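You operate a simulated robot arm through the tools that you are given. There is no shell and no other tool.

Carry out the task below with a simulated robot arm. There is one attempt and no reset: what you move stays moved.

## Task
Zero the thickness gauge on the metal block: it must read 30.0 mm.
Fine: carriage out again, block back where it stood.

It is judged by the outcome, as a careful person would: the job done as asked, and still so three seconds after it is handed in. It fails if anything else is knocked over, pushed out of place, dropped, spilled or broken.

## Robot
A 7-joint arm with a two-finger parallel gripper, fixed in place. Base frame: the origin is at the foot of the arm, x ahead of it, y to its left, z up. Readings come in m, rad, newtons and seconds.
With the tool pointing down near the work surface it reaches from about 0.22 to 0.68 m from the base axis. Its first joint turns from -1.152 to 1.152 rad. Payload 2.4 kg.
Tool frame: the origin (TCP) lies between the finger pads and is the grasp point; the fingertips stand 0.03 m ahead of it; z points along the fingers, y is the line along which they close. Largest opening 0.094 m; finger width 0.028, thickness 0.01; the body of the gripper, 0.05 by 0.096 m, starts 0.055 m behind the TCP.
Orientation is that of the tool frame in the base frame, as a unit quaternion [x, y, z, w]. With the fingers straight down and closing along the base's y, the tool's x points along the base's -x, its y along +y and its z along -z.

## Interface
- The arm moves only by the tool drive_tool. Its argument "plan" is one flat list of numbers, 7 for each row, row after row: the turn, a rotation vector about the tool's x, y, z in rad, then the shift along the tool's x, y, z in m, then the gripper command, from -1 (shut) to 1 (fully open), values between in proportion. In form: [ax, ay, az, dx, dy, dz, grip, ax, ay, az, dx, dy, dz, grip, ...]. A call has 1 to 20 rows; each row is the pose to reach, as a shift and turn from the pose commanded when the call began, along the tool's axes at that moment. Each row takes 0.2 s and may step no farther than 0.05 m and 0.15 rad from the row before; otherwise, or with a gripper value out of range, the whole call is refused. A pose out of reach is approached as far as the arm can. The call stops where the force on the tool passes 40 N (or 10 N more than at its start, if that is more) or the arm is blocked; 0.2 s more then pass. Each finger travels about 0.153 m/s and halts on what it meets, pressing with about 23 N; the grip force reading is that of the motor and also rises with nothing between the fingers. The clock runs only during rows and for 0.2 s after the last one: add rows that repeat a pose to give the fingers time. It gives the time, the measured TCP pose, the force on the tool (base axes), the opening and the grip force at its end, in the units of the frame above (readings bear some noise), with the torque about the TCP (base axes, N m) and any sound that the robot's microphone picked up.
- Cameras (640 x 400 px; columns grow to the right, rows downward): "scene" is fixed at [0.0409, 0.4793, 1.4531]; the picture's right is [-0.70, -0.72, 0.00], its down [-0.45, 0.44, -0.77] and it looks along [0.56, -0.54, -0.63] (base axes); focal length 311 px, centre (320, 200). "wrist" rides on the gripper at [0.076, 0.014, -0.102] in the tool frame; the picture's right is [-0.18, 0.98, 0.00], its down [-0.75, -0.14, -0.64] and it looks along [-0.63, -0.12, 0.77] (tool axes); focal length 243 px, centre (320, 200). There is no depth. A picture from a camera that has moved, and an enlarged one, comes with that camera's place and axes in the base frame and with its lens. The place of the scene camera against the robot may be out by one fixed shift of up to 0.018 m in any direction.
- camera(camera): a new picture of that camera. It takes no simulated time.
- zoom(camera, box): a new picture of the part [left, top, right, bottom] of that camera's present view, enlarged. It takes no simulated time.
- close_job(): hands the job in; it is judged then, once.

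Nothing tells you positions but the pictures and the camera data. Unless the task says otherwise, let go and move clear before handing in.

The tools are called after "Call:" as name(argument=value, ...) on one line, values as JSON. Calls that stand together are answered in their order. drive_tool: Moves the arm, as the interface text tells. Its arguments: {"type":"object","properties":{"plan":{"type":"array"}},"required":["plan"]} The other tools are called the same way: camera (camera) takes a picture; zoom (camera, box) takes an enlarged picture of a part of a camera's view; close_job () hands the job in.

At the start:

```text
clock: 0.0
eef_pos: [0.3249, -0.0709, 1.1037]
tcp_rot: [-0.001, 1.0, 0.0, 0.0]
force: [-0.7, -0.5, 0.2]
ft_torque: [-0.03, 0.02, -0.01]
gripper_width: 0.094
grip_force: 0.0
```

scene: 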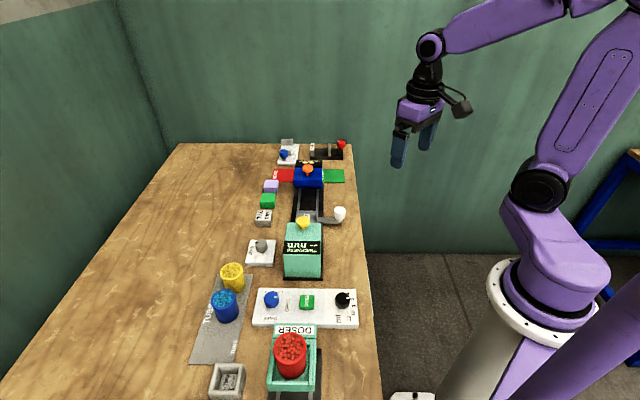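
wrist: 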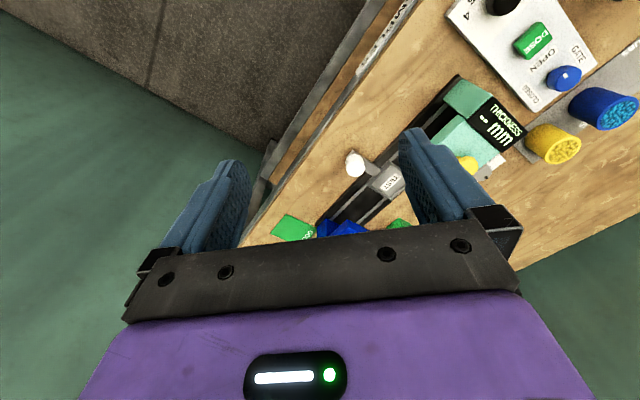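

I see a bench with a teal thickness gauge, a rail with a blue carriage, blocks, a doser and other fixtures. I'll take enlarged pictures before moving anything.

Call:
zoom(camera="scene", box=[240, 130, 370, 211])

Call:
zoom(camera="scene", box=[230, 190, 370, 290])

Call:
zoom(camera="scene", box=[180, 270, 390, 400])

Call:
zoom(camera="wrist", box=[270, 60, 530, 240])

```text
4.92 times, centred on (305, 170) of scene
camera zoom: at [0.0409, 0.4793, 1.4531], right [-0.7, -0.72, 0.0], down [-0.45, 0.44, -0.77], along [0.56, -0.54, -0.63], focal length 1533 px, centre (394, 345)
```

zoom: 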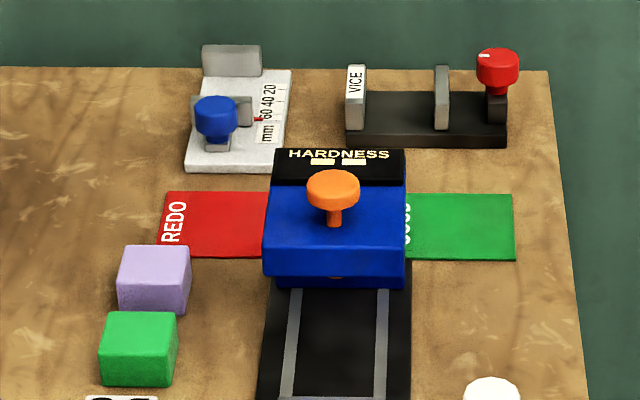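

```text
4.00 times, centred on (300, 240) of scene
camera zoom: at [0.0409, 0.4793, 1.4531], right [-0.7, -0.72, 0.0], down [-0.45, 0.44, -0.77], along [0.56, -0.54, -0.63], focal length 1246 px, centre (400, 40)
```

zoom: 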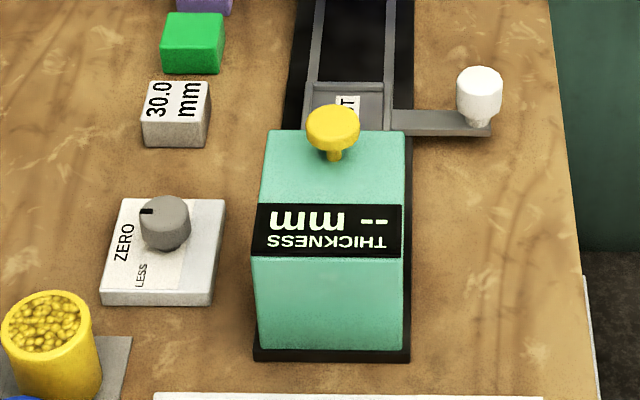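

```text
3.05 times, centred on (285, 335) of scene
camera zoom: at [0.0409, 0.4793, 1.4531], right [-0.7, -0.72, 0.0], down [-0.45, 0.44, -0.77], along [0.56, -0.54, -0.63], focal length 949 px, centre (427, -211)
```

zoom: 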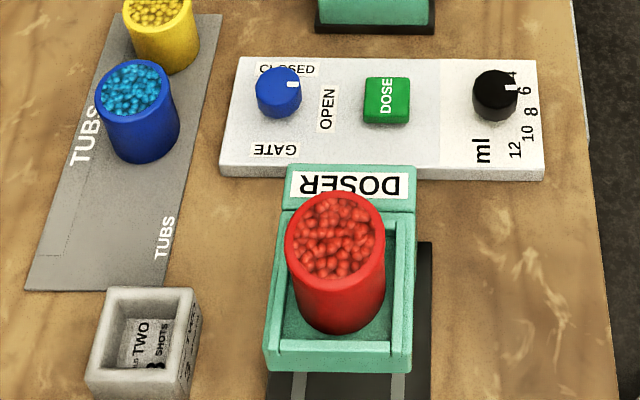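

```text
2.22 times, centred on (400, 150) of wrist
camera zoom: at [0.2485, -0.056, 1.2076], right [0.18, 0.98, 0.0], down [0.75, -0.14, 0.64], along [0.63, -0.12, -0.77], focal length 539 px, centre (142, 311)
```

zoom: 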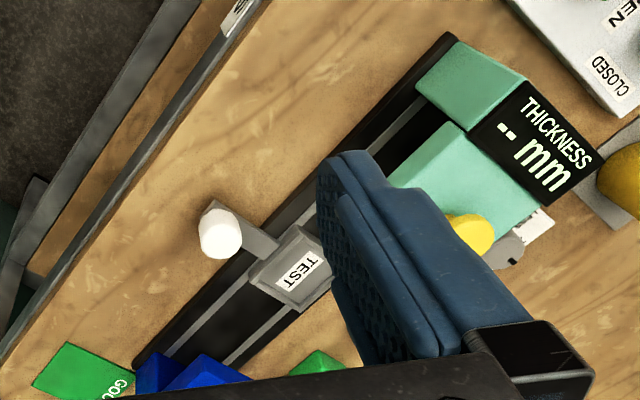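

The rail lies at about 45° to the base axes, with the gauge, its tray carriage, the ZERO dial and the 30.0 mm block all within reach. I'll move the wrist camera sideways at the same height for a clearer view.

Call:
drive_tool(plan=[0, 0, 0, 0, 0.04, 0, 1, 0, 0, 0, 0, 0.08, 0, 1, 0, 0, 0, 0, 0.12, 0, 1, 0, 0, 0, 0, 0.16, 0, 1, 0, 0, 0, 0, 0.16, 0, 1])

Call:
camera(camera="wrist")

Call:
camera(camera="scene")

```text
clock: 1.2
eef_pos: [0.3242, 0.0896, 1.1041]
tcp_rot: [0.001, 1.0, 0.0, 0.0]
force: [0.3, -0.2, 0.2]
ft_torque: [-0.02, -0.01, 0.0]
gripper_width: 0.094
grip_force: 0.0
```

```text
taken
camera wrist: at [0.2472, 0.1052, 1.2066], right [0.18, 0.98, 0.0], down [0.75, -0.14, 0.64], along [0.63, -0.12, -0.77], focal length 243 px, centre (320, 200)
```

wrist: 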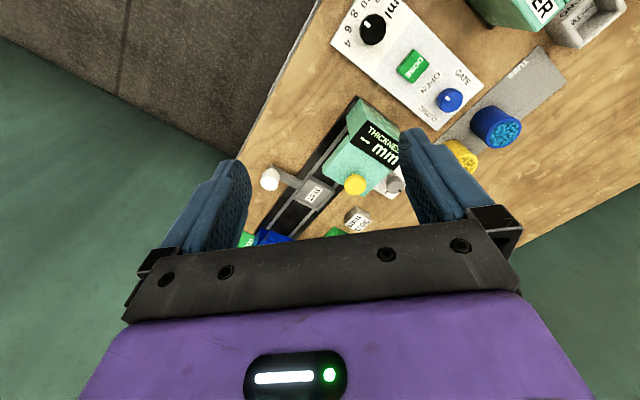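

```text
taken
```

scene: 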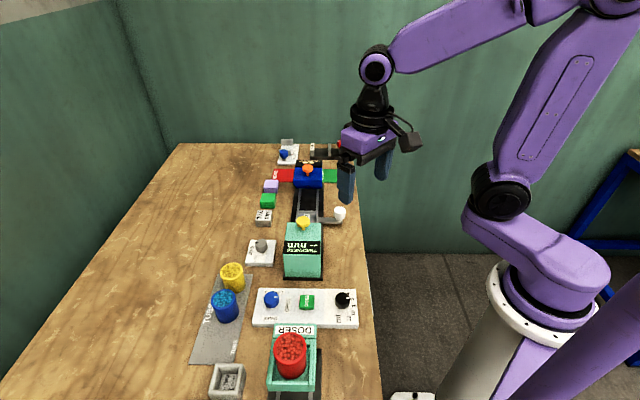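

The wrist view now takes in the gauge, the tray, the dial and the block. I'll enlarge it to measure them.

Call:
zoom(camera="wrist", box=[240, 90, 420, 240])

Call:
zoom(camera="wrist", box=[320, 150, 410, 235])

```text
2.67 times, centred on (330, 165) of wrist
camera zoom: at [0.2472, 0.1052, 1.2066], right [0.18, 0.98, 0.0], down [0.75, -0.14, 0.64], along [0.63, -0.12, -0.77], focal length 647 px, centre (293, 293)
```

zoom: 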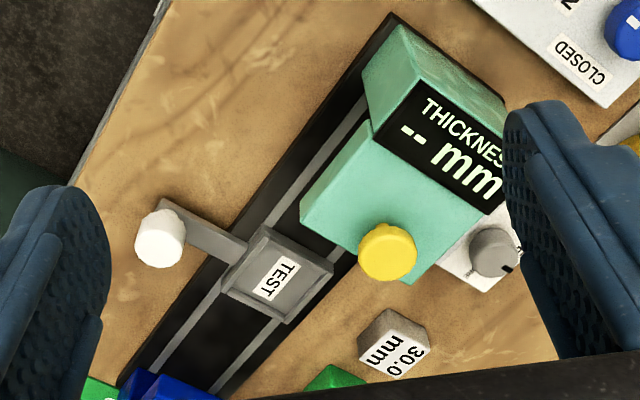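

```text
4.71 times, centred on (365, 192) of wrist
camera zoom: at [0.2472, 0.1052, 1.2066], right [0.18, 0.98, 0.0], down [0.75, -0.14, 0.64], along [0.63, -0.12, -0.77], focal length 1142 px, centre (108, 235)
```

zoom: 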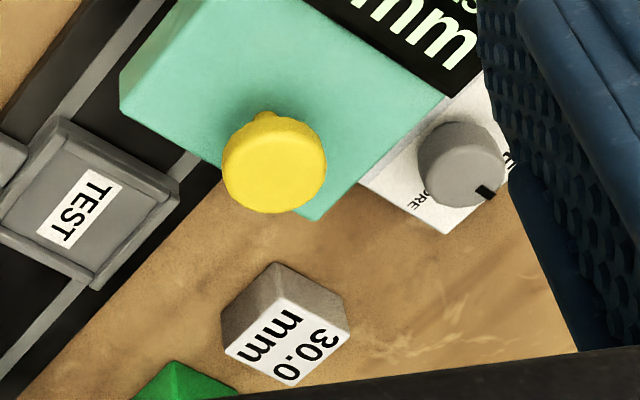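

I have a rough layout, but the height estimates disagree by a couple of centimetres. I'll turn the tool 45° so the camera faces square across the rail, staying high, and measure again.

Call:
drive_tool(plan=[0, 0, -0.131, -0.015, -0.021, 0.005, 1, 0, 0, -0.262, -0.03, -0.042, 0.01, 1, 0, 0, -0.393, -0.045, -0.063, 0.015, 1, 0, 0, -0.524, -0.06, -0.084, 0.02, 1, 0, 0, -0.655, -0.075, -0.105, 0.025, 1, 0, 0, -0.785, -0.09, -0.126, 0.03, 1, 0, 0, -0.785, -0.09, -0.126, 0.03, 1])

Call:
camera(camera="wrist")

```text
clock: 2.8
eef_pos: [0.4166, -0.0372, 1.0743]
tcp_rot: [-0.383, 0.924, 0.0, 0.0]
force: [-0.4, 0.1, -0.4]
ft_torque: [0.0, -0.01, -0.02]
gripper_width: 0.094
grip_force: 0.1
```

```text
taken
camera wrist: at [0.3508, -0.0805, 1.1778], right [-0.57, 0.82, 0.0], down [0.63, 0.43, 0.64], along [0.53, 0.36, -0.77], focal length 243 px, centre (320, 200)
```

wrist: 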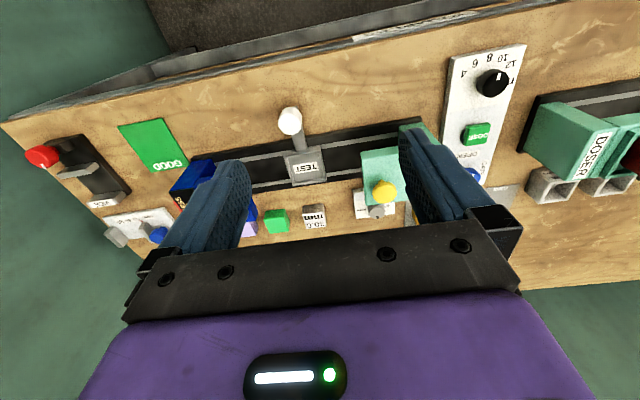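

The camera now looks squarely across the rail. I'll take an enlarged view here, then shift along the rail for a second viewpoint.

Call:
zoom(camera="wrist", box=[240, 90, 430, 240])

Call:
drive_tool(plan=[0, 0, 0, 0, 0.04, 0, 1, 0, 0, 0, 0, 0.08, 0, 1, 0, 0, 0, 0, 0.12, 0, 1, 0, 0, 0, 0, 0.12, 0, 1])

Call:
camera(camera="wrist")

Call:
zoom(camera="wrist", box=[200, 70, 440, 240])

```text
2.67 times, centred on (335, 165) of wrist
camera zoom: at [0.3508, -0.0805, 1.1778], right [-0.57, 0.82, 0.0], down [0.63, 0.43, 0.64], along [0.53, 0.36, -0.77], focal length 647 px, centre (280, 293)
```

zoom: 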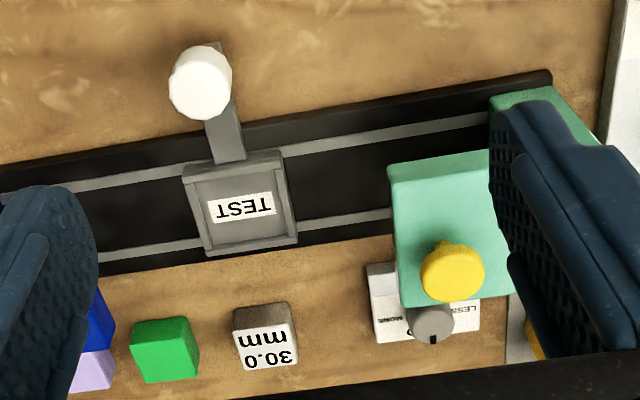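

```text
clock: 3.8
eef_pos: [0.3309, 0.0479, 1.0733]
tcp_rot: [-0.382, 0.924, 0.0, 0.001]
force: [0.8, 0.4, 0.1]
ft_torque: [-0.01, 0.04, 0.02]
gripper_width: 0.0942
grip_force: 0.1
```

```text
taken
camera wrist: at [0.2658, 0.0043, 1.1773], right [-0.56, 0.83, 0.0], down [0.63, 0.43, 0.64], along [0.53, 0.36, -0.77], focal length 243 px, centre (320, 200)
```

wrist: 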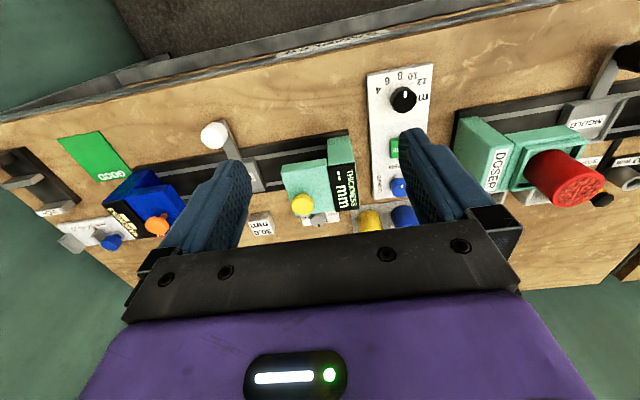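

```text
2.35 times, centred on (320, 155) of wrist
camera zoom: at [0.2658, 0.0043, 1.1773], right [-0.56, 0.83, 0.0], down [0.63, 0.43, 0.64], along [0.53, 0.36, -0.77], focal length 571 px, centre (320, 306)
```

zoom: 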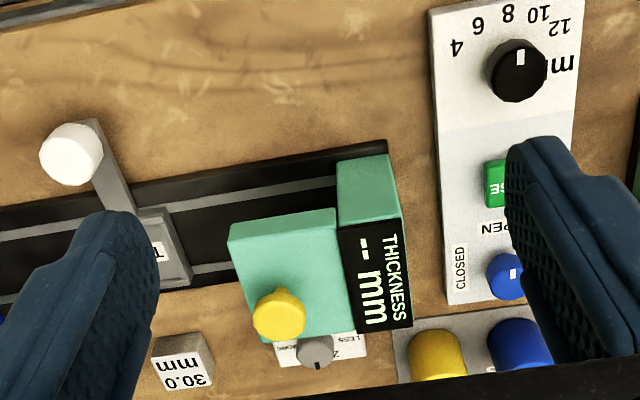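

The wrist measurements agree with each other: bench at z ≈ 0.777, white knob at (0.492, -0.037, 0.826), yellow knob at (0.474, 0.117, 0.904), dial near (0.557, 0.20). I'll go lower for a closer look at the gauge head, the tray and the dial labels.

Call:
drive_tool(plan=[0, 0, 0, -0.017, -0.025, 0.024, 1, 0, 0, 0, -0.034, -0.05, 0.048, 1, 0, 0, 0, -0.05, -0.0757, 0.073, 1, 0, 0, 0, -0.05, -0.0757, 0.073, 1])

Call:
camera(camera="wrist")

Call:
zoom(camera="wrist", box=[200, 70, 440, 240])

Call:
zoom(camera="scene", box=[230, 190, 370, 290])

```text
clock: 4.8
eef_pos: [0.4216, 0.0297, 0.9995]
tcp_rot: [-0.383, 0.924, 0.0, 0.0]
force: [-0.9, -1.1, 1.2]
ft_torque: [0.0, -0.01, 0.03]
gripper_width: 0.0937
grip_force: 0.1
```

```text
taken
camera wrist: at [0.3561, -0.0139, 1.1025], right [-0.56, 0.83, 0.0], down [0.63, 0.43, 0.64], along [0.53, 0.36, -0.77], focal length 243 px, centre (320, 200)
```

wrist: 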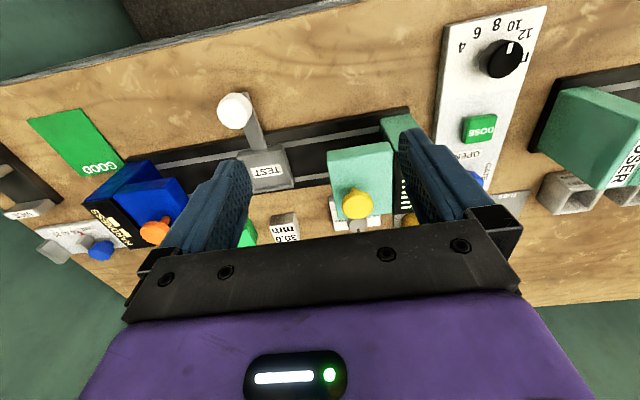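

```text
2.35 times, centred on (320, 155) of wrist
camera zoom: at [0.3561, -0.0139, 1.1025], right [-0.56, 0.83, 0.0], down [0.63, 0.43, 0.64], along [0.53, 0.36, -0.77], focal length 571 px, centre (320, 306)
```

zoom: 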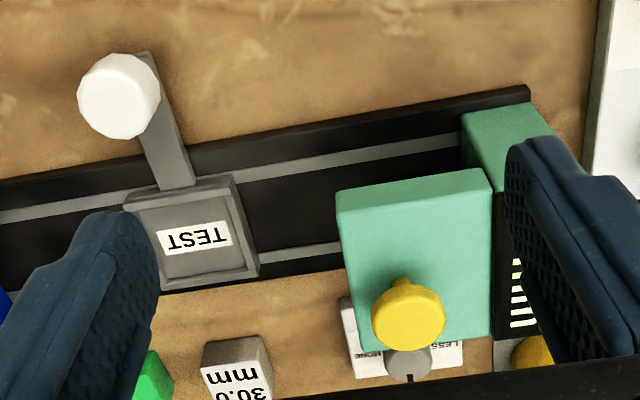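

```text
4.00 times, centred on (300, 240) of scene
camera zoom: at [0.041, 0.4793, 1.4531], right [-0.7, -0.72, 0.0], down [-0.45, 0.44, -0.77], along [0.56, -0.54, -0.63], focal length 1246 px, centre (400, 40)
```

zoom: 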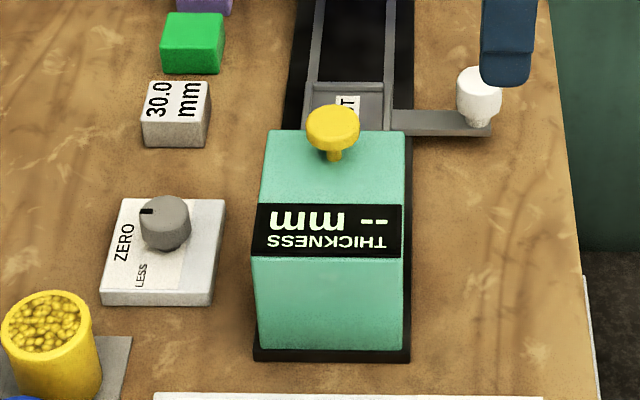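

The rail runs at exactly 45° in the base frame, the gauge head is cantilevered over it, and the tray needs about 0.12 m of travel to sit under the yellow plunger. Next I'll move the camera above the block to measure it closely.

Call:
drive_tool(plan=[0, 0, 0, 0, -0.046, 0, 1, 0, 0, 0, 0, -0.092, 0, 1, 0, 0, 0, -0.045, -0.092, 0.015, 1, 0, 0, 0, -0.09, -0.092, 0.03, 1, 0, 0, 0, -0.13, -0.092, 0.05, 1, 0, 0, 0, -0.157, -0.092, 0.0715, 1, 0, 0, 0, -0.157, -0.092, 0.0715, 1])

Call:
camera(camera="wrist")

Call:
zoom(camera="wrist", box=[230, 90, 410, 240])

```text
clock: 6.4
eef_pos: [0.5949, 0.0748, 0.9305]
tcp_rot: [-0.382, 0.924, 0.0, 0.0]
force: [-0.5, -0.1, 0.2]
ft_torque: [0.0, 0.0, -0.03]
gripper_width: 0.094
grip_force: 0.1
```

```text
taken
camera wrist: at [0.5296, 0.0324, 1.0322], right [-0.56, 0.83, 0.0], down [0.63, 0.43, 0.64], along [0.53, 0.36, -0.77], focal length 243 px, centre (320, 200)
```

wrist: 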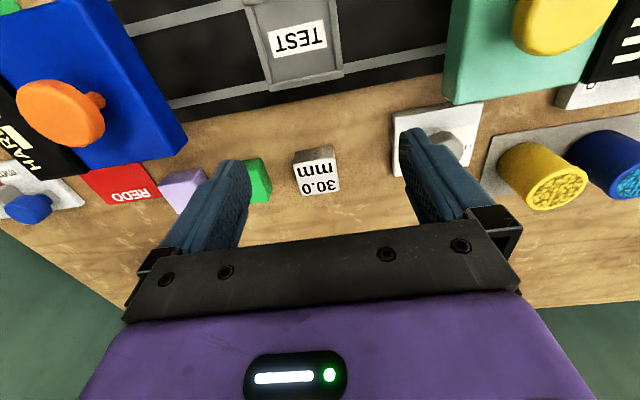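

```text
2.67 times, centred on (320, 165) of wrist
camera zoom: at [0.5296, 0.0324, 1.0322], right [-0.56, 0.83, 0.0], down [0.63, 0.43, 0.64], along [0.53, 0.36, -0.77], focal length 647 px, centre (320, 293)
```

zoom: 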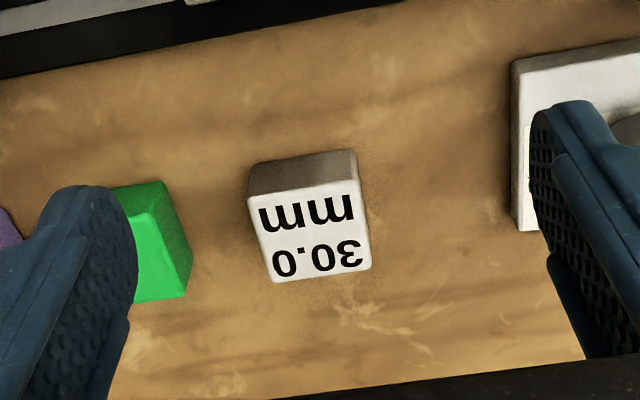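

The block shows as roughly 44 × 45 mm across the top, aligned with the rail, centred near (0.659, 0.118). I'll zoom in tighter to get its edges and height.

Call:
zoom(camera="wrist", box=[280, 135, 360, 205])

Call:
zoom(camera="wrist", box=[220, 0, 380, 100])

Call:
zoom(camera="wrist", box=[380, 60, 520, 190])

```text
5.71 times, centred on (320, 170) of wrist
camera zoom: at [0.5296, 0.0324, 1.0322], right [-0.56, 0.83, 0.0], down [0.63, 0.43, 0.64], along [0.53, 0.36, -0.77], focal length 1386 px, centre (320, 371)
```

zoom: 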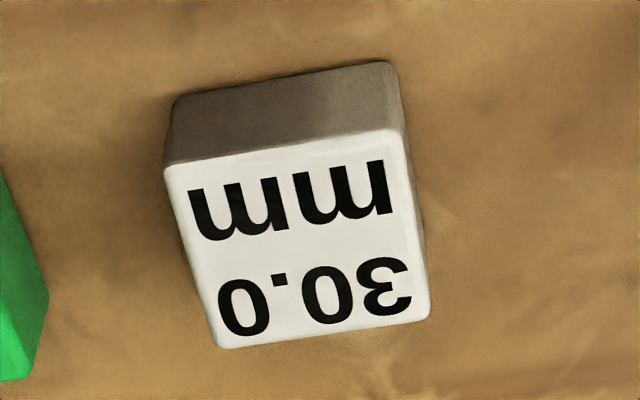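

```text
4.00 times, centred on (300, 50) of wrist
camera zoom: at [0.5296, 0.0324, 1.0322], right [-0.56, 0.83, 0.0], down [0.63, 0.43, 0.64], along [0.53, 0.36, -0.77], focal length 970 px, centre (400, 800)
```

zoom: 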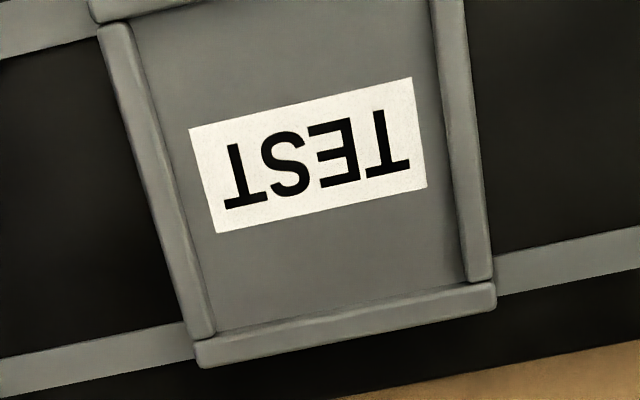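

```text
3.08 times, centred on (450, 125) of wrist
camera zoom: at [0.5296, 0.0324, 1.0322], right [-0.56, 0.83, 0.0], down [0.63, 0.43, 0.64], along [0.53, 0.36, -0.77], focal length 746 px, centre (-80, 431)
```

zoom: 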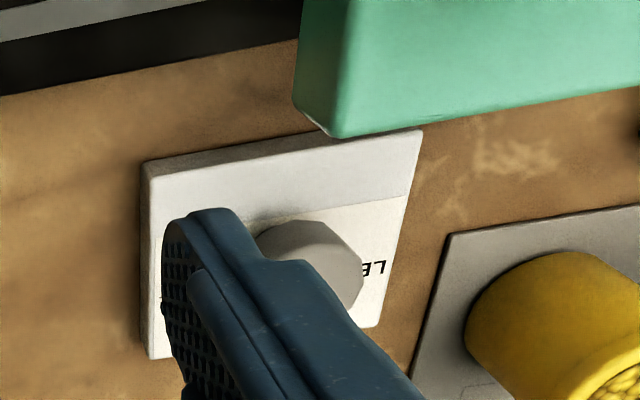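

Combining the views, the tray floor is at z ≈ 0.80 and the block top at about 0.807. I'll move above the block and partly down, then check alignment in the wrist picture.

Call:
drive_tool(plan=[0, 0, 0, -0.038, -0.0075, 0.01, 1, 0, 0, 0, -0.0763, -0.0149, 0.02, 1, 0, 0, 0, -0.0763, -0.0149, 0.05, 1, 0, 0, 0, -0.0763, -0.0149, 0.05, 1])

Call:
camera(camera="wrist")

Call:
zoom(camera="wrist", box=[240, 60, 400, 180])

```text
clock: 7.4
eef_pos: [0.6598, 0.118, 0.8813]
tcp_rot: [-0.382, 0.924, 0.0, 0.0]
force: [-0.4, 0.1, -0.1]
ft_torque: [0.01, 0.02, -0.03]
gripper_width: 0.094
grip_force: 0.1
```

```text
taken
camera wrist: at [0.5953, 0.0753, 0.9836], right [-0.56, 0.83, 0.0], down [0.63, 0.43, 0.64], along [0.53, 0.36, -0.77], focal length 243 px, centre (320, 200)
```

wrist: 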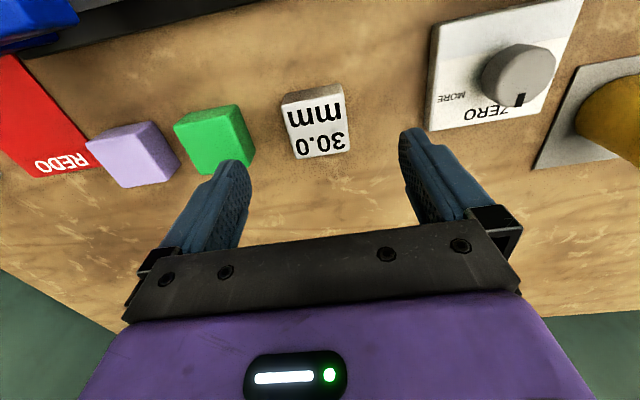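

```text
3.33 times, centred on (320, 120) of wrist
camera zoom: at [0.5953, 0.0753, 0.9836], right [-0.56, 0.83, 0.0], down [0.63, 0.43, 0.64], along [0.53, 0.36, -0.77], focal length 809 px, centre (320, 467)
```

zoom: 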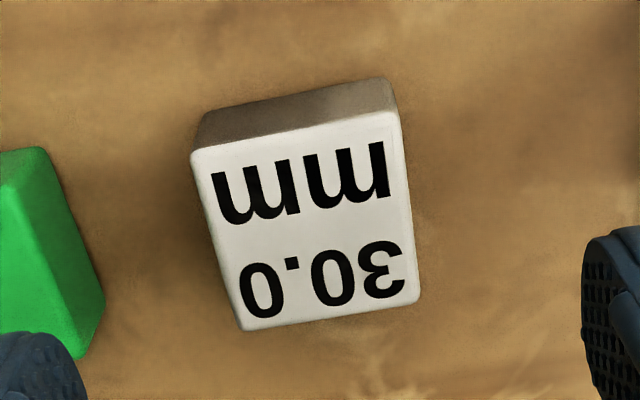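

The block top is confirmed at z ≈ 0.808, so the bench is at 0.778, and the block sits under the gripper axis within about a millimetre. I'll narrow the fingers to clear the green cube and descend around the block.

Call:
drive_tool(plan=[0, 0, 0, 0, -0.0013, 0, 0.4, 0, 0, 0, 0, -0.0013, 0.02, 0.4, 0, 0, 0, 0, -0.0013, 0.04, 0.4, 0, 0, 0, 0, -0.0013, 0.06, 0.4, 0, 0, 0, 0, -0.0013, 0.06, 0.4])

Call:
camera(camera="wrist")

Call:
zoom(camera="wrist", box=[220, 90, 420, 240])

```text
clock: 8.6
eef_pos: [0.6614, 0.1193, 0.8213]
tcp_rot: [-0.382, 0.924, 0.0, 0.0]
force: [0.0, 0.4, 0.1]
ft_torque: [-0.01, 0.0, 0.03]
gripper_width: 0.0659
grip_force: 0.0
```

```text
taken
camera wrist: at [0.5955, 0.0759, 0.923], right [-0.56, 0.83, 0.0], down [0.63, 0.43, 0.64], along [0.53, 0.36, -0.77], focal length 243 px, centre (320, 200)
```

wrist: 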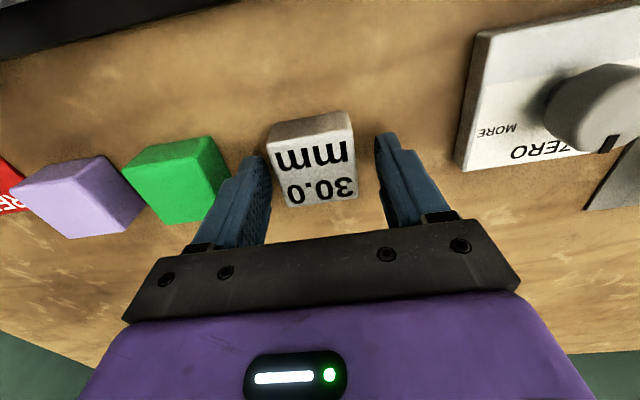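

```text
2.67 times, centred on (320, 165) of wrist
camera zoom: at [0.5955, 0.0759, 0.923], right [-0.56, 0.83, 0.0], down [0.63, 0.43, 0.64], along [0.53, 0.36, -0.77], focal length 647 px, centre (320, 293)
```

zoom: 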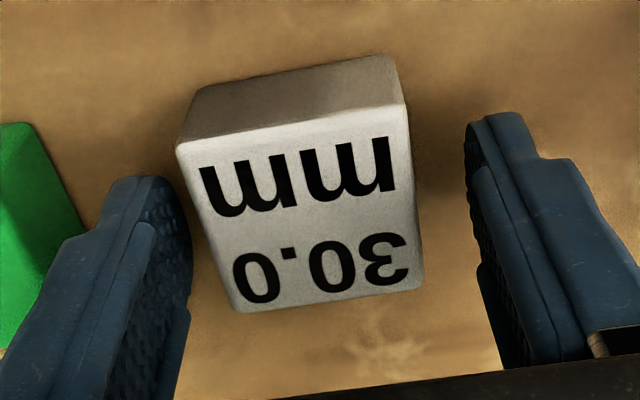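

The block is about 2.4 mm nearer the left finger, so I'll recentre on it. Then I'll close gently and confirm the grip before lifting.

Call:
drive_tool(plan=[0, 0, 0, 0, -0.0024, 0, 0.4, 0, 0, 0, 0, -0.0024, 0, 0.4, 0, 0, 0, 0, -0.0024, 0, -1, 0, 0, 0, 0, -0.0024, 0, -1, 0, 0, 0, 0, -0.0024, 0, -1])

Call:
zoom(camera="wrist", box=[220, 90, 420, 240])

```text
clock: 9.8
eef_pos: [0.6623, 0.1176, 0.8221]
tcp_rot: [-0.383, 0.924, 0.0, 0.0]
force: [-0.2, 0.8, 3.1]
ft_torque: [-0.06, -0.02, -0.02]
gripper_width: 0.0457
grip_force: 23.1
```

```text
2.67 times, centred on (320, 165) of wrist
camera zoom: at [0.5976, 0.074, 0.9238], right [-0.56, 0.83, 0.0], down [0.63, 0.43, 0.64], along [0.53, 0.36, -0.77], focal length 647 px, centre (320, 293)
```

zoom: 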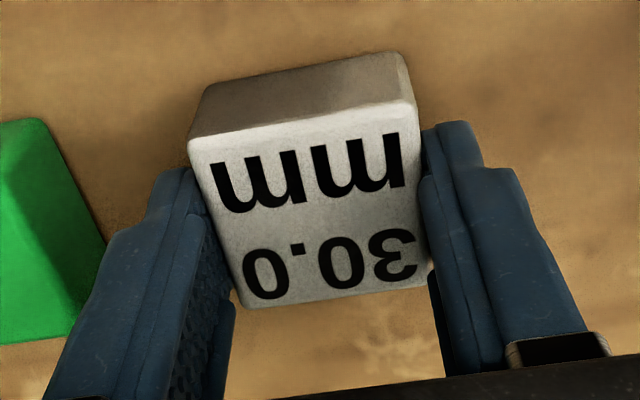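

The block is held at 45.7 mm finger width and hasn't moved noticeably. I'll lift it 70 mm, carry it over the tray, centred at about (0.561, 0.032), and look before lowering.

Call:
drive_tool(plan=[0, 0, 0, 0, 0, -0.015, -1, 0, 0, 0, 0, 0, -0.045, -1, 0, 0, 0, 0, 0, -0.07, -1, 0, 0, 0, 0.03, 0.002, -0.07, -1, 0, 0, 0, 0.065, 0.0045, -0.07, -1, 0, 0, 0, 0.1, 0.007, -0.07, -1, 0, 0, 0, 0.1297, 0.0089, -0.07, -1, 0, 0, 0, 0.1297, 0.0089, -0.07, -1, 0, 0, 0, 0.1297, 0.0089, -0.07, -1])

Call:
camera(camera="wrist")

Call:
zoom(camera="wrist", box=[220, 60, 420, 210])

Call:
camera(camera="scene")

```text
clock: 11.8
eef_pos: [0.565, 0.0316, 0.8914]
tcp_rot: [-0.383, 0.924, 0.0, 0.001]
force: [0.2, 0.0, -1.6]
ft_torque: [0.01, 0.05, -0.02]
gripper_width: 0.0454
grip_force: 23.0
```

```text
taken
camera wrist: at [0.5, -0.0126, 0.9941], right [-0.56, 0.83, 0.0], down [0.63, 0.43, 0.64], along [0.53, 0.36, -0.77], focal length 243 px, centre (320, 200)
```

wrist: 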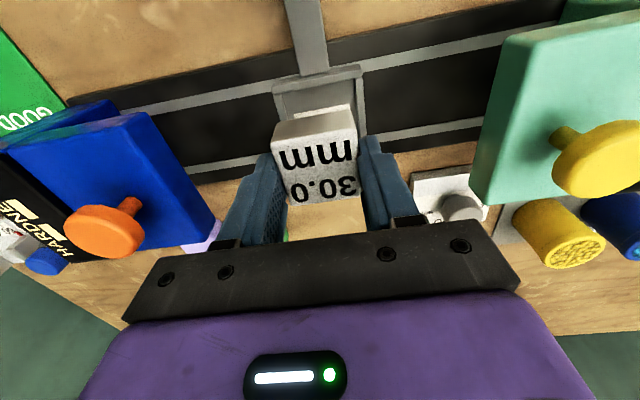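

```text
2.67 times, centred on (320, 135) of wrist
camera zoom: at [0.5, -0.0126, 0.9941], right [-0.56, 0.83, 0.0], down [0.63, 0.43, 0.64], along [0.53, 0.36, -0.77], focal length 647 px, centre (320, 373)
```

zoom: 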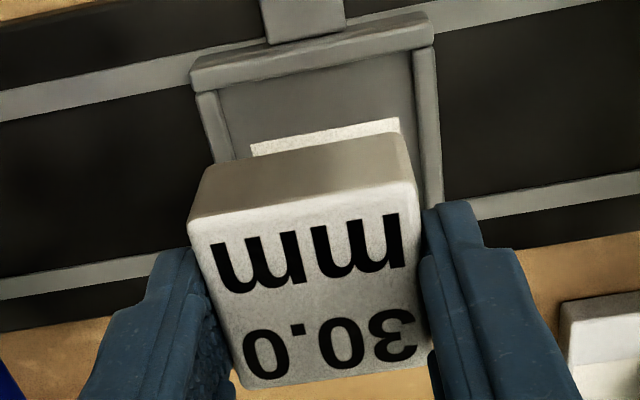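

```text
taken
```

scene: 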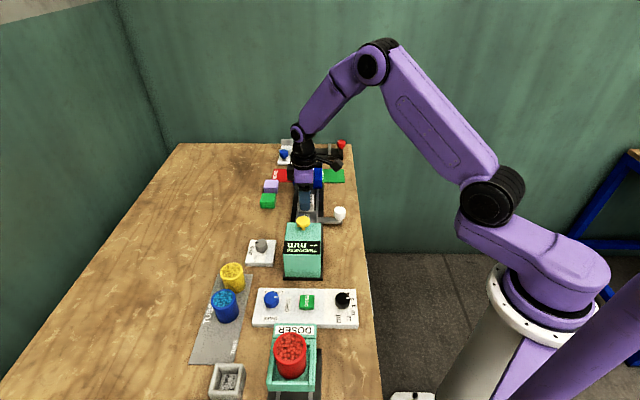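

The block hangs within 3 mm of the tray's centre. I'll correct that and lower to a few millimetres above the tray floor.

Call:
drive_tool(plan=[0, 0, 0, -0.001, 0.0028, 0, -1, 0, 0, 0, -0.001, 0.0028, 0.015, -1, 0, 0, 0, -0.001, 0.0028, 0.03, -1, 0, 0, 0, -0.001, 0.0028, 0.038, -1, 0, 0, 0, -0.001, 0.0028, 0.038, -1])

Call:
zoom(camera="wrist", box=[220, 60, 420, 210])

Call:
zoom(camera="scene", box=[280, 170, 360, 240])

```text
clock: 13.0
eef_pos: [0.563, 0.0347, 0.8538]
tcp_rot: [-0.382, 0.924, 0.0, 0.0]
force: [0.3, 0.6, -1.7]
ft_torque: [-0.01, -0.04, -0.01]
gripper_width: 0.0457
grip_force: 23.1
```

```text
2.67 times, centred on (320, 135) of wrist
camera zoom: at [0.498, -0.0085, 0.9557], right [-0.56, 0.83, 0.0], down [0.63, 0.43, 0.64], along [0.53, 0.36, -0.77], focal length 647 px, centre (320, 373)
```

zoom: 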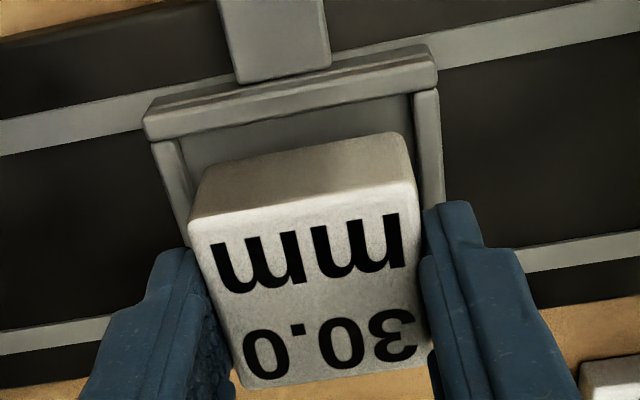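

```text
5.71 times, centred on (320, 205) of scene
camera zoom: at [0.041, 0.4793, 1.4531], right [-0.7, -0.72, 0.0], down [-0.45, 0.44, -0.77], along [0.56, -0.54, -0.63], focal length 1780 px, centre (320, 171)
```

zoom: 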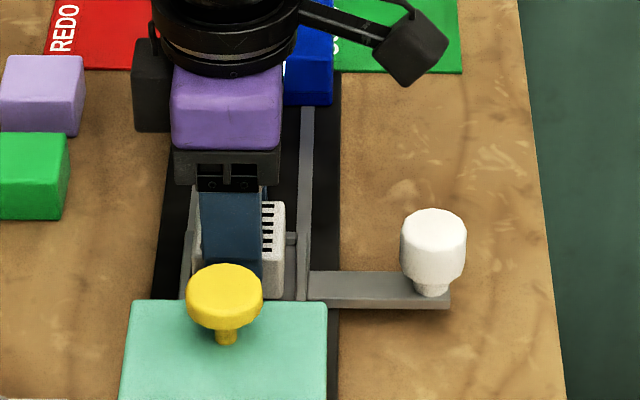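

The block is centred in the tray with about 4 mm clearance each side. I'll lower in small steps and watch the force for contact.

Call:
drive_tool(plan=[0, 0, 0, 0, 0, 0.0025, -1, 0, 0, 0, 0, 0, 0.005, -1, 0, 0, 0, 0, 0, 0.005, -1])

Call:
drive_tool(plan=[0, 0, 0, 0, 0, 0.0015, -1, 0, 0, 0, 0, 0, 0.0015, -1])

Call:
zoom(camera="wrist", box=[220, 60, 420, 210])

```text
clock: 13.8
eef_pos: [0.5641, 0.0335, 0.8486]
tcp_rot: [-0.383, 0.924, 0.0, -0.001]
force: [-0.2, -0.3, -1.1]
ft_torque: [-0.01, 0.0, -0.01]
gripper_width: 0.0453
grip_force: 22.9
```

```text
clock: 14.4
eef_pos: [0.5637, 0.0338, 0.8461]
tcp_rot: [-0.382, 0.924, 0.0, 0.0]
force: [-0.7, -0.5, -2.5]
ft_torque: [-0.01, 0.0, -0.02]
gripper_width: 0.0455
grip_force: 23.0
```

```text
2.67 times, centred on (320, 135) of wrist
camera zoom: at [0.4989, -0.009, 0.9486], right [-0.56, 0.83, 0.0], down [0.63, 0.43, 0.64], along [0.53, 0.36, -0.77], focal length 647 px, centre (320, 373)
```

zoom: 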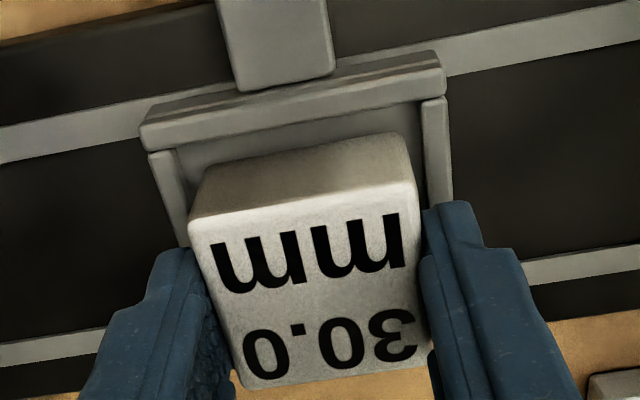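

No contact yet: the reading is just the block's weight of about 2 N. I'll go on down in 1.5 mm steps.

Call:
drive_tool(plan=[0, 0, 0, 0, 0, 0.0015, -1, 0, 0, 0, 0, 0, 0.0015, -1])

Call:
drive_tool(plan=[0, 0, 0, 0, 0, 0.0015, -1, 0, 0, 0, 0, 0, 0.0015, -1])

```text
clock: 15.0
eef_pos: [0.5633, 0.0333, 0.8462]
tcp_rot: [-0.382, 0.924, 0.0, -0.001]
force: [-2.5, -0.8, 7.7]
ft_torque: [-0.06, 0.04, -0.02]
gripper_width: 0.0456
grip_force: 23.1
```

```text
clock: 15.6
eef_pos: [0.5639, 0.0345, 0.8442]
tcp_rot: [-0.382, 0.924, 0.0, 0.002]
force: [-0.9, -1.1, 14.5]
ft_torque: [-0.03, 0.1, 0.01]
gripper_width: 0.0456
grip_force: 23.1
```

Contact: the block now rests on the tray floor. I'll ease up 3 mm, open the fingers slightly and rise clear.

Call:
drive_tool(plan=[0, 0, 0, 0, 0, -0.003, -1, 0, 0, 0, 0, 0, -0.003, -1, 0, 0, 0, 0, 0, -0.003, 0.45, 0, 0, 0, 0, 0, -0.003, 0.45, 0, 0, 0, 0, 0, -0.023, 0.45, 0, 0, 0, 0, 0, -0.053, 0.45, 0, 0, 0, 0, 0, -0.083, 0.45, 0, 0, 0, 0, 0, -0.083, 0.45])

Call:
camera(camera="wrist")

Call:
zoom(camera="wrist", box=[220, 30, 440, 200])

```text
clock: 17.4
eef_pos: [0.5625, 0.0349, 0.9251]
tcp_rot: [-0.382, 0.924, 0.001, 0.0]
force: [0.8, 0.4, -0.1]
ft_torque: [0.0, 0.03, -0.03]
gripper_width: 0.0682
grip_force: 0.1
```

```text
taken
camera wrist: at [0.4988, -0.0086, 1.0288], right [-0.56, 0.83, 0.0], down [0.63, 0.43, 0.64], along [0.53, 0.36, -0.77], focal length 243 px, centre (320, 200)
```

wrist: 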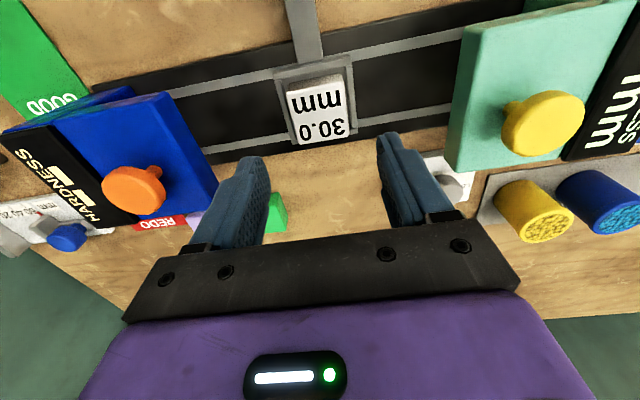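

```text
2.35 times, centred on (330, 115) of wrist
camera zoom: at [0.4988, -0.0086, 1.0288], right [-0.56, 0.83, 0.0], down [0.63, 0.43, 0.64], along [0.53, 0.36, -0.77], focal length 571 px, centre (296, 400)
```

zoom: 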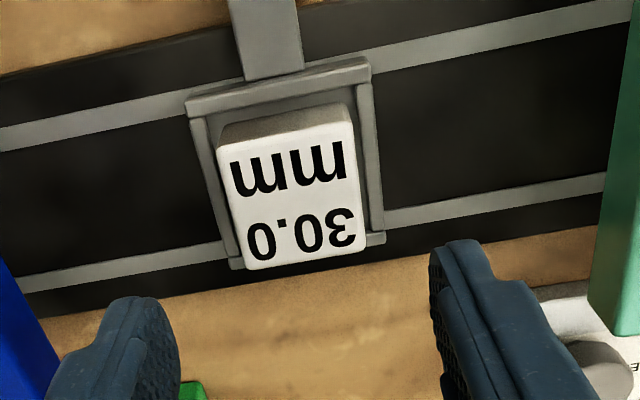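

The block sits squarely in the tray. Now I'll move above the white carriage knob near (0.492, -0.037) and check its position from close up.

Call:
drive_tool(plan=[0, 0, 0, 0.04, 0, 0, 0.45, 0, 0, 0, 0.08, 0, 0, 0.45, 0, 0, 0, 0.101, -0.001, 0.01, 0.45, 0, 0, 0, 0.101, -0.001, 0.02, 0.45, 0, 0, 0, 0.101, -0.001, 0.02, 0.45])

Call:
camera(camera="wrist")

Call:
zoom(camera="wrist", box=[220, 60, 440, 220])

```text
clock: 18.6
eef_pos: [0.491, -0.0373, 0.9059]
tcp_rot: [-0.383, 0.924, 0.0, 0.0]
force: [0.1, -0.6, -0.5]
ft_torque: [-0.02, -0.01, 0.0]
gripper_width: 0.0683
grip_force: 0.2
```

```text
taken
camera wrist: at [0.4267, -0.0809, 1.0085], right [-0.56, 0.83, 0.0], down [0.63, 0.43, 0.64], along [0.53, 0.36, -0.77], focal length 243 px, centre (320, 200)
```

wrist: 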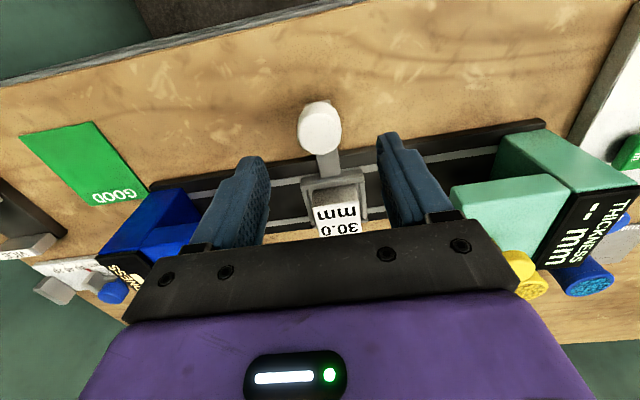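

```text
2.50 times, centred on (330, 140) of wrist
camera zoom: at [0.4267, -0.0809, 1.0085], right [-0.56, 0.83, 0.0], down [0.63, 0.43, 0.64], along [0.53, 0.36, -0.77], focal length 606 px, centre (295, 350)
```

zoom: 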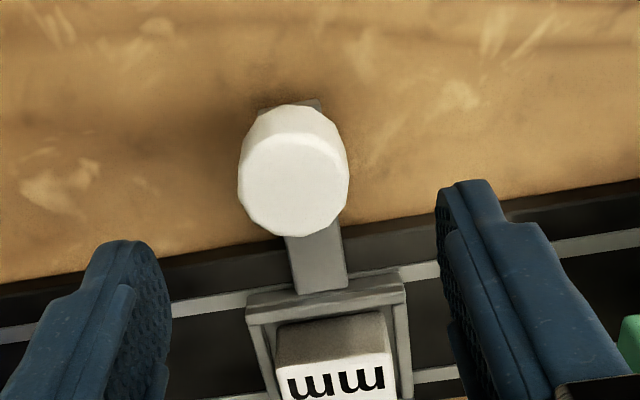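

The knob, about 33 mm across, lies right on the gripper axis. I'll descend around it and close on it.

Call:
drive_tool(plan=[0, 0, 0, -0.002, 0, 0.025, 0.45, 0, 0, 0, -0.002, 0, 0.05, 0.45, 0, 0, 0, -0.002, 0, 0.073, 0.45, 0, 0, 0, -0.002, 0, 0.073, 0.45])

Call:
zoom(camera="wrist", box=[220, 90, 440, 240])

Call:
zoom(camera="scene", box=[280, 170, 400, 260])

```text
clock: 19.6
eef_pos: [0.4938, -0.0357, 0.833]
tcp_rot: [-0.383, 0.924, 0.0, 0.001]
force: [-0.2, 0.1, 0.4]
ft_torque: [-0.02, 0.0, -0.01]
gripper_width: 0.0685
grip_force: 0.1
```

```text
2.67 times, centred on (330, 165) of wrist
camera zoom: at [0.4287, -0.0792, 0.9358], right [-0.56, 0.83, 0.0], down [0.63, 0.43, 0.64], along [0.53, 0.36, -0.77], focal length 647 px, centre (293, 293)
```

zoom: 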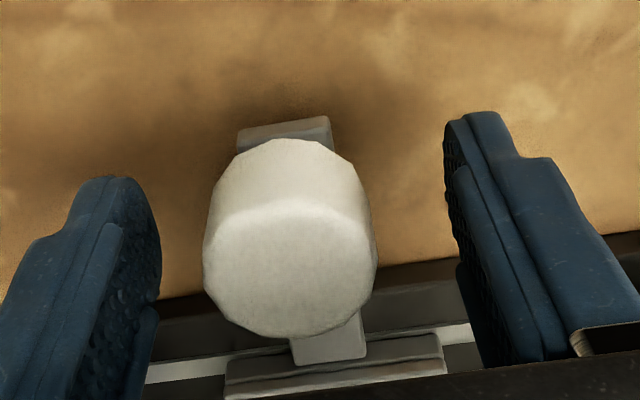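

```text
4.44 times, centred on (340, 215) of scene
camera zoom: at [0.0409, 0.4793, 1.4531], right [-0.7, -0.72, 0.0], down [-0.45, 0.44, -0.77], along [0.56, -0.54, -0.63], focal length 1384 px, centre (231, 133)
```

zoom: 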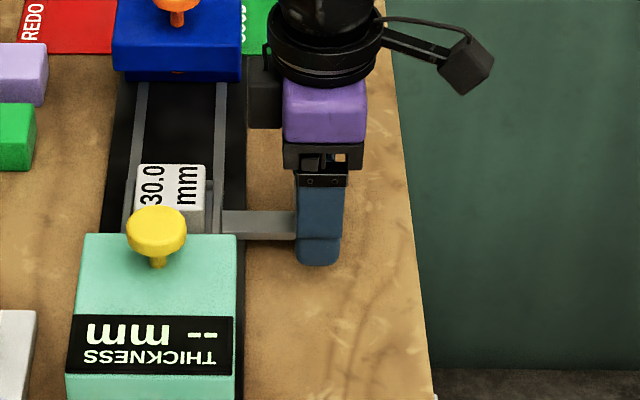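

The fingers straddle the knob. I'll shift 4 mm to centre on it, then close.

Call:
drive_tool(plan=[0, 0, 0, 0.004, 0, 0, 0.45, 0, 0, 0, 0.004, 0, 0, 0, 0, 0, 0, 0.004, 0, 0, -0.3, 0, 0, 0, 0.004, 0, 0, -0.5, 0, 0, 0, 0.004, 0, 0, -0.5])

Call:
zoom(camera="wrist", box=[220, 90, 440, 240])

```text
clock: 20.8
eef_pos: [0.4916, -0.0404, 0.8331]
tcp_rot: [-0.383, 0.924, -0.001, 0.0]
force: [-0.7, -1.1, -2.2]
ft_torque: [-0.01, -0.29, -0.01]
gripper_width: 0.0342
grip_force: 45.0
```

```text
2.67 times, centred on (330, 165) of wrist
camera zoom: at [0.426, -0.0825, 0.9357], right [-0.56, 0.83, 0.0], down [0.63, 0.43, 0.64], along [0.53, 0.36, -0.77], focal length 647 px, centre (293, 293)
```

zoom: 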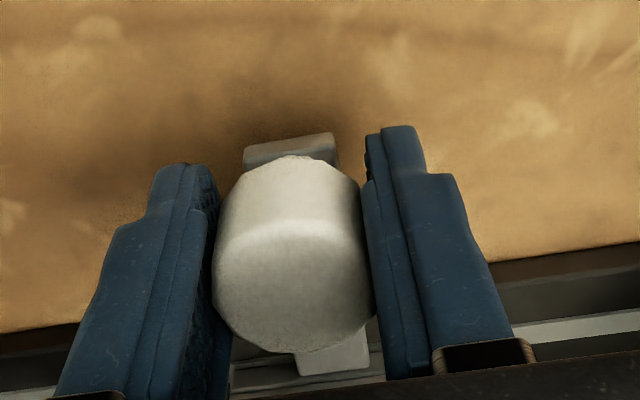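

The knob is held. I'll slide the carriage along the rail toward the gauge, 90 mm first, and watch the force.

Call:
drive_tool(plan=[0, 0, 0, 0, 0.01, 0, -0.5, 0, 0, 0, 0, 0.025, 0, -0.5, 0, 0, 0, 0, 0.04, 0, -0.5, 0, 0, 0, 0, 0.055, 0, -0.5, 0, 0, 0, 0, 0.07, 0, -0.5, 0, 0, 0, 0, 0.08, 0, -0.5, 0, 0, 0, 0, 0.09, 0, -0.5, 0, 0, 0, 0, 0.09, 0, -0.5])

Call:
zoom(camera="scene", box=[250, 170, 390, 290])

Call:
camera(camera="wrist")

```text
clock: 22.6
eef_pos: [0.4292, 0.0229, 0.8337]
tcp_rot: [-0.383, 0.924, 0.0, 0.001]
force: [0.0, -1.0, -9.5]
ft_torque: [-0.53, 0.34, -0.03]
gripper_width: 0.0339
grip_force: 44.8
```

```text
3.33 times, centred on (320, 230) of scene
camera zoom: at [0.0411, 0.4793, 1.4531], right [-0.7, -0.72, 0.0], down [-0.45, 0.44, -0.77], along [0.56, -0.54, -0.63], focal length 1038 px, centre (320, 100)
```

zoom: 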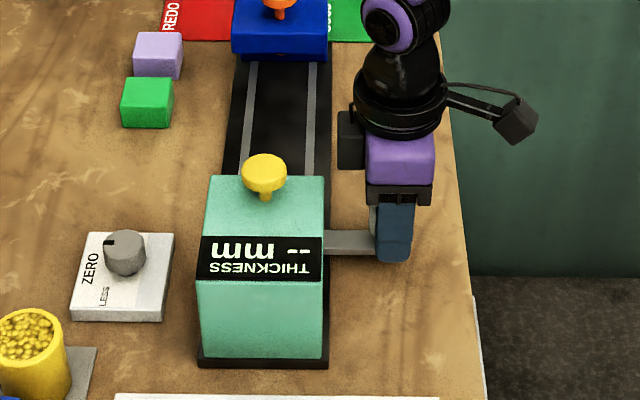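

```text
taken
camera wrist: at [0.3628, -0.0191, 0.9359], right [-0.56, 0.83, 0.0], down [0.63, 0.43, 0.64], along [0.53, 0.36, -0.77], focal length 243 px, centre (320, 200)
```

wrist: 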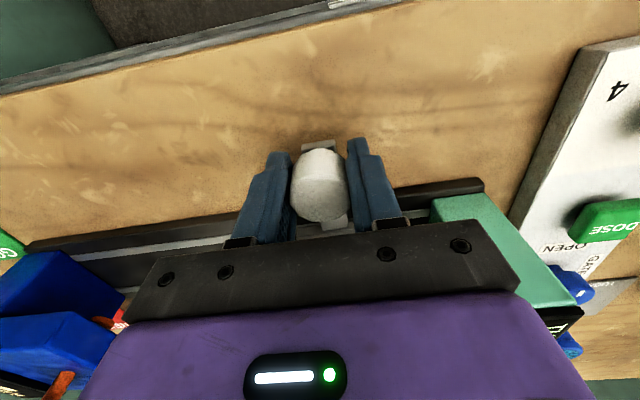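

The carriage is sliding freely and the tray is going under the head. I'll go on in small steps toward the plunger position and look for a stop.

Call:
drive_tool(plan=[0, 0, 0, 0, 0.007, 0, -0.5, 0, 0, 0, 0, 0.014, 0, -0.5, 0, 0, 0, 0, 0.02, 0, -0.5, 0, 0, 0, 0, 0.02, 0, -0.5])

Call:
drive_tool(plan=[0, 0, 0, 0, 0.003, 0, -0.5, 0, 0, 0, 0, 0.006, 0, -0.5, 0, 0, 0, 0, 0.006, 0, -0.5])

Call:
zoom(camera="scene", box=[250, 170, 390, 290])

```text
clock: 23.6
eef_pos: [0.4141, 0.0375, 0.8335]
tcp_rot: [-0.383, 0.924, 0.001, 0.001]
force: [3.8, 2.8, -21.7]
ft_torque: [0.46, -0.26, -0.06]
gripper_width: 0.034
grip_force: 45.2
```

```text
clock: 24.4
eef_pos: [0.4107, 0.0413, 0.8327]
tcp_rot: [-0.381, 0.924, 0.0, 0.0]
force: [-1.8, -0.8, 17.3]
ft_torque: [0.28, 0.03, 0.01]
gripper_width: 0.0339
grip_force: 45.0
```

```text
3.33 times, centred on (320, 230) of scene
camera zoom: at [0.0407, 0.4792, 1.4531], right [-0.7, -0.72, 0.0], down [-0.45, 0.44, -0.77], along [0.56, -0.54, -0.63], focal length 1038 px, centre (320, 100)
```

zoom: 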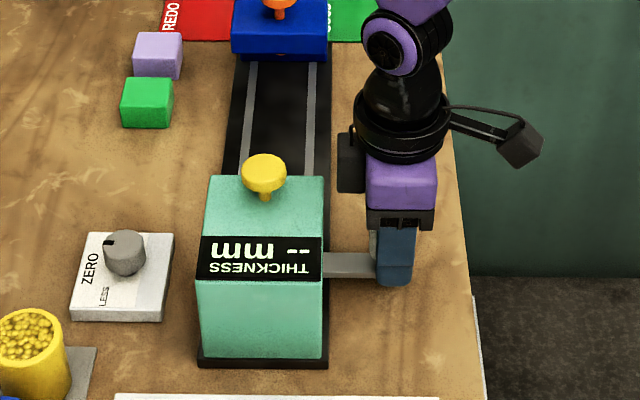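

I've slid it about 115 mm, but gripping hard produces up-and-down forces. I'll loosen the fingers around the knob so they only push sideways, and check the reading.

Call:
drive_tool(plan=[0, 0, 0, 0, 0, 0, -0.15, 0, 0, 0, 0, 0, 0, -0.15, 0, 0, 0, 0, 0, 0, -0.15])

Call:
drive_tool(plan=[0, 0, 0, 0, 0.003, 0, -0.15, 0, 0, 0, 0, 0.006, 0, -0.15, 0, 0, 0, 0, 0.006, 0, -0.15])

Call:
zoom(camera="wrist", box=[220, 90, 440, 240])

Call:
zoom(camera="scene", box=[280, 200, 380, 280])

```text
clock: 25.2
eef_pos: [0.4099, 0.0418, 0.8325]
tcp_rot: [-0.382, 0.924, 0.0, 0.001]
force: [-2.0, 1.6, -0.8]
ft_torque: [-0.03, 0.0, 0.04]
gripper_width: 0.0417
grip_force: 1.7
```

```text
clock: 26.0
eef_pos: [0.4066, 0.0462, 0.835]
tcp_rot: [-0.383, 0.924, -0.001, 0.001]
force: [-0.5, 0.2, -0.1]
ft_torque: [-0.01, 0.01, -0.01]
gripper_width: 0.0402
grip_force: 0.2
```

```text
2.67 times, centred on (330, 165) of wrist
camera zoom: at [0.3405, 0.0032, 0.936], right [-0.56, 0.83, 0.0], down [0.63, 0.43, 0.64], along [0.53, 0.36, -0.77], focal length 647 px, centre (293, 293)
```

zoom: 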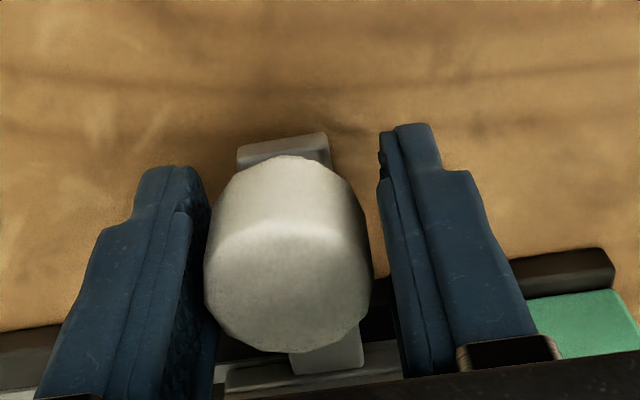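

```text
5.00 times, centred on (330, 240) of scene
camera zoom: at [0.0409, 0.4793, 1.4531], right [-0.7, -0.72, 0.0], down [-0.45, 0.44, -0.77], along [0.56, -0.54, -0.63], focal length 1557 px, centre (270, 0)
```

zoom: 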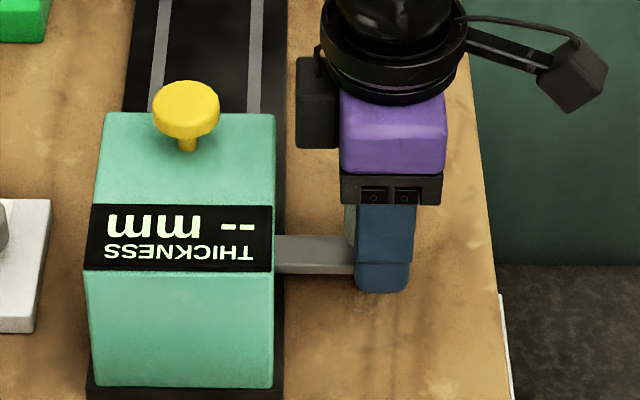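

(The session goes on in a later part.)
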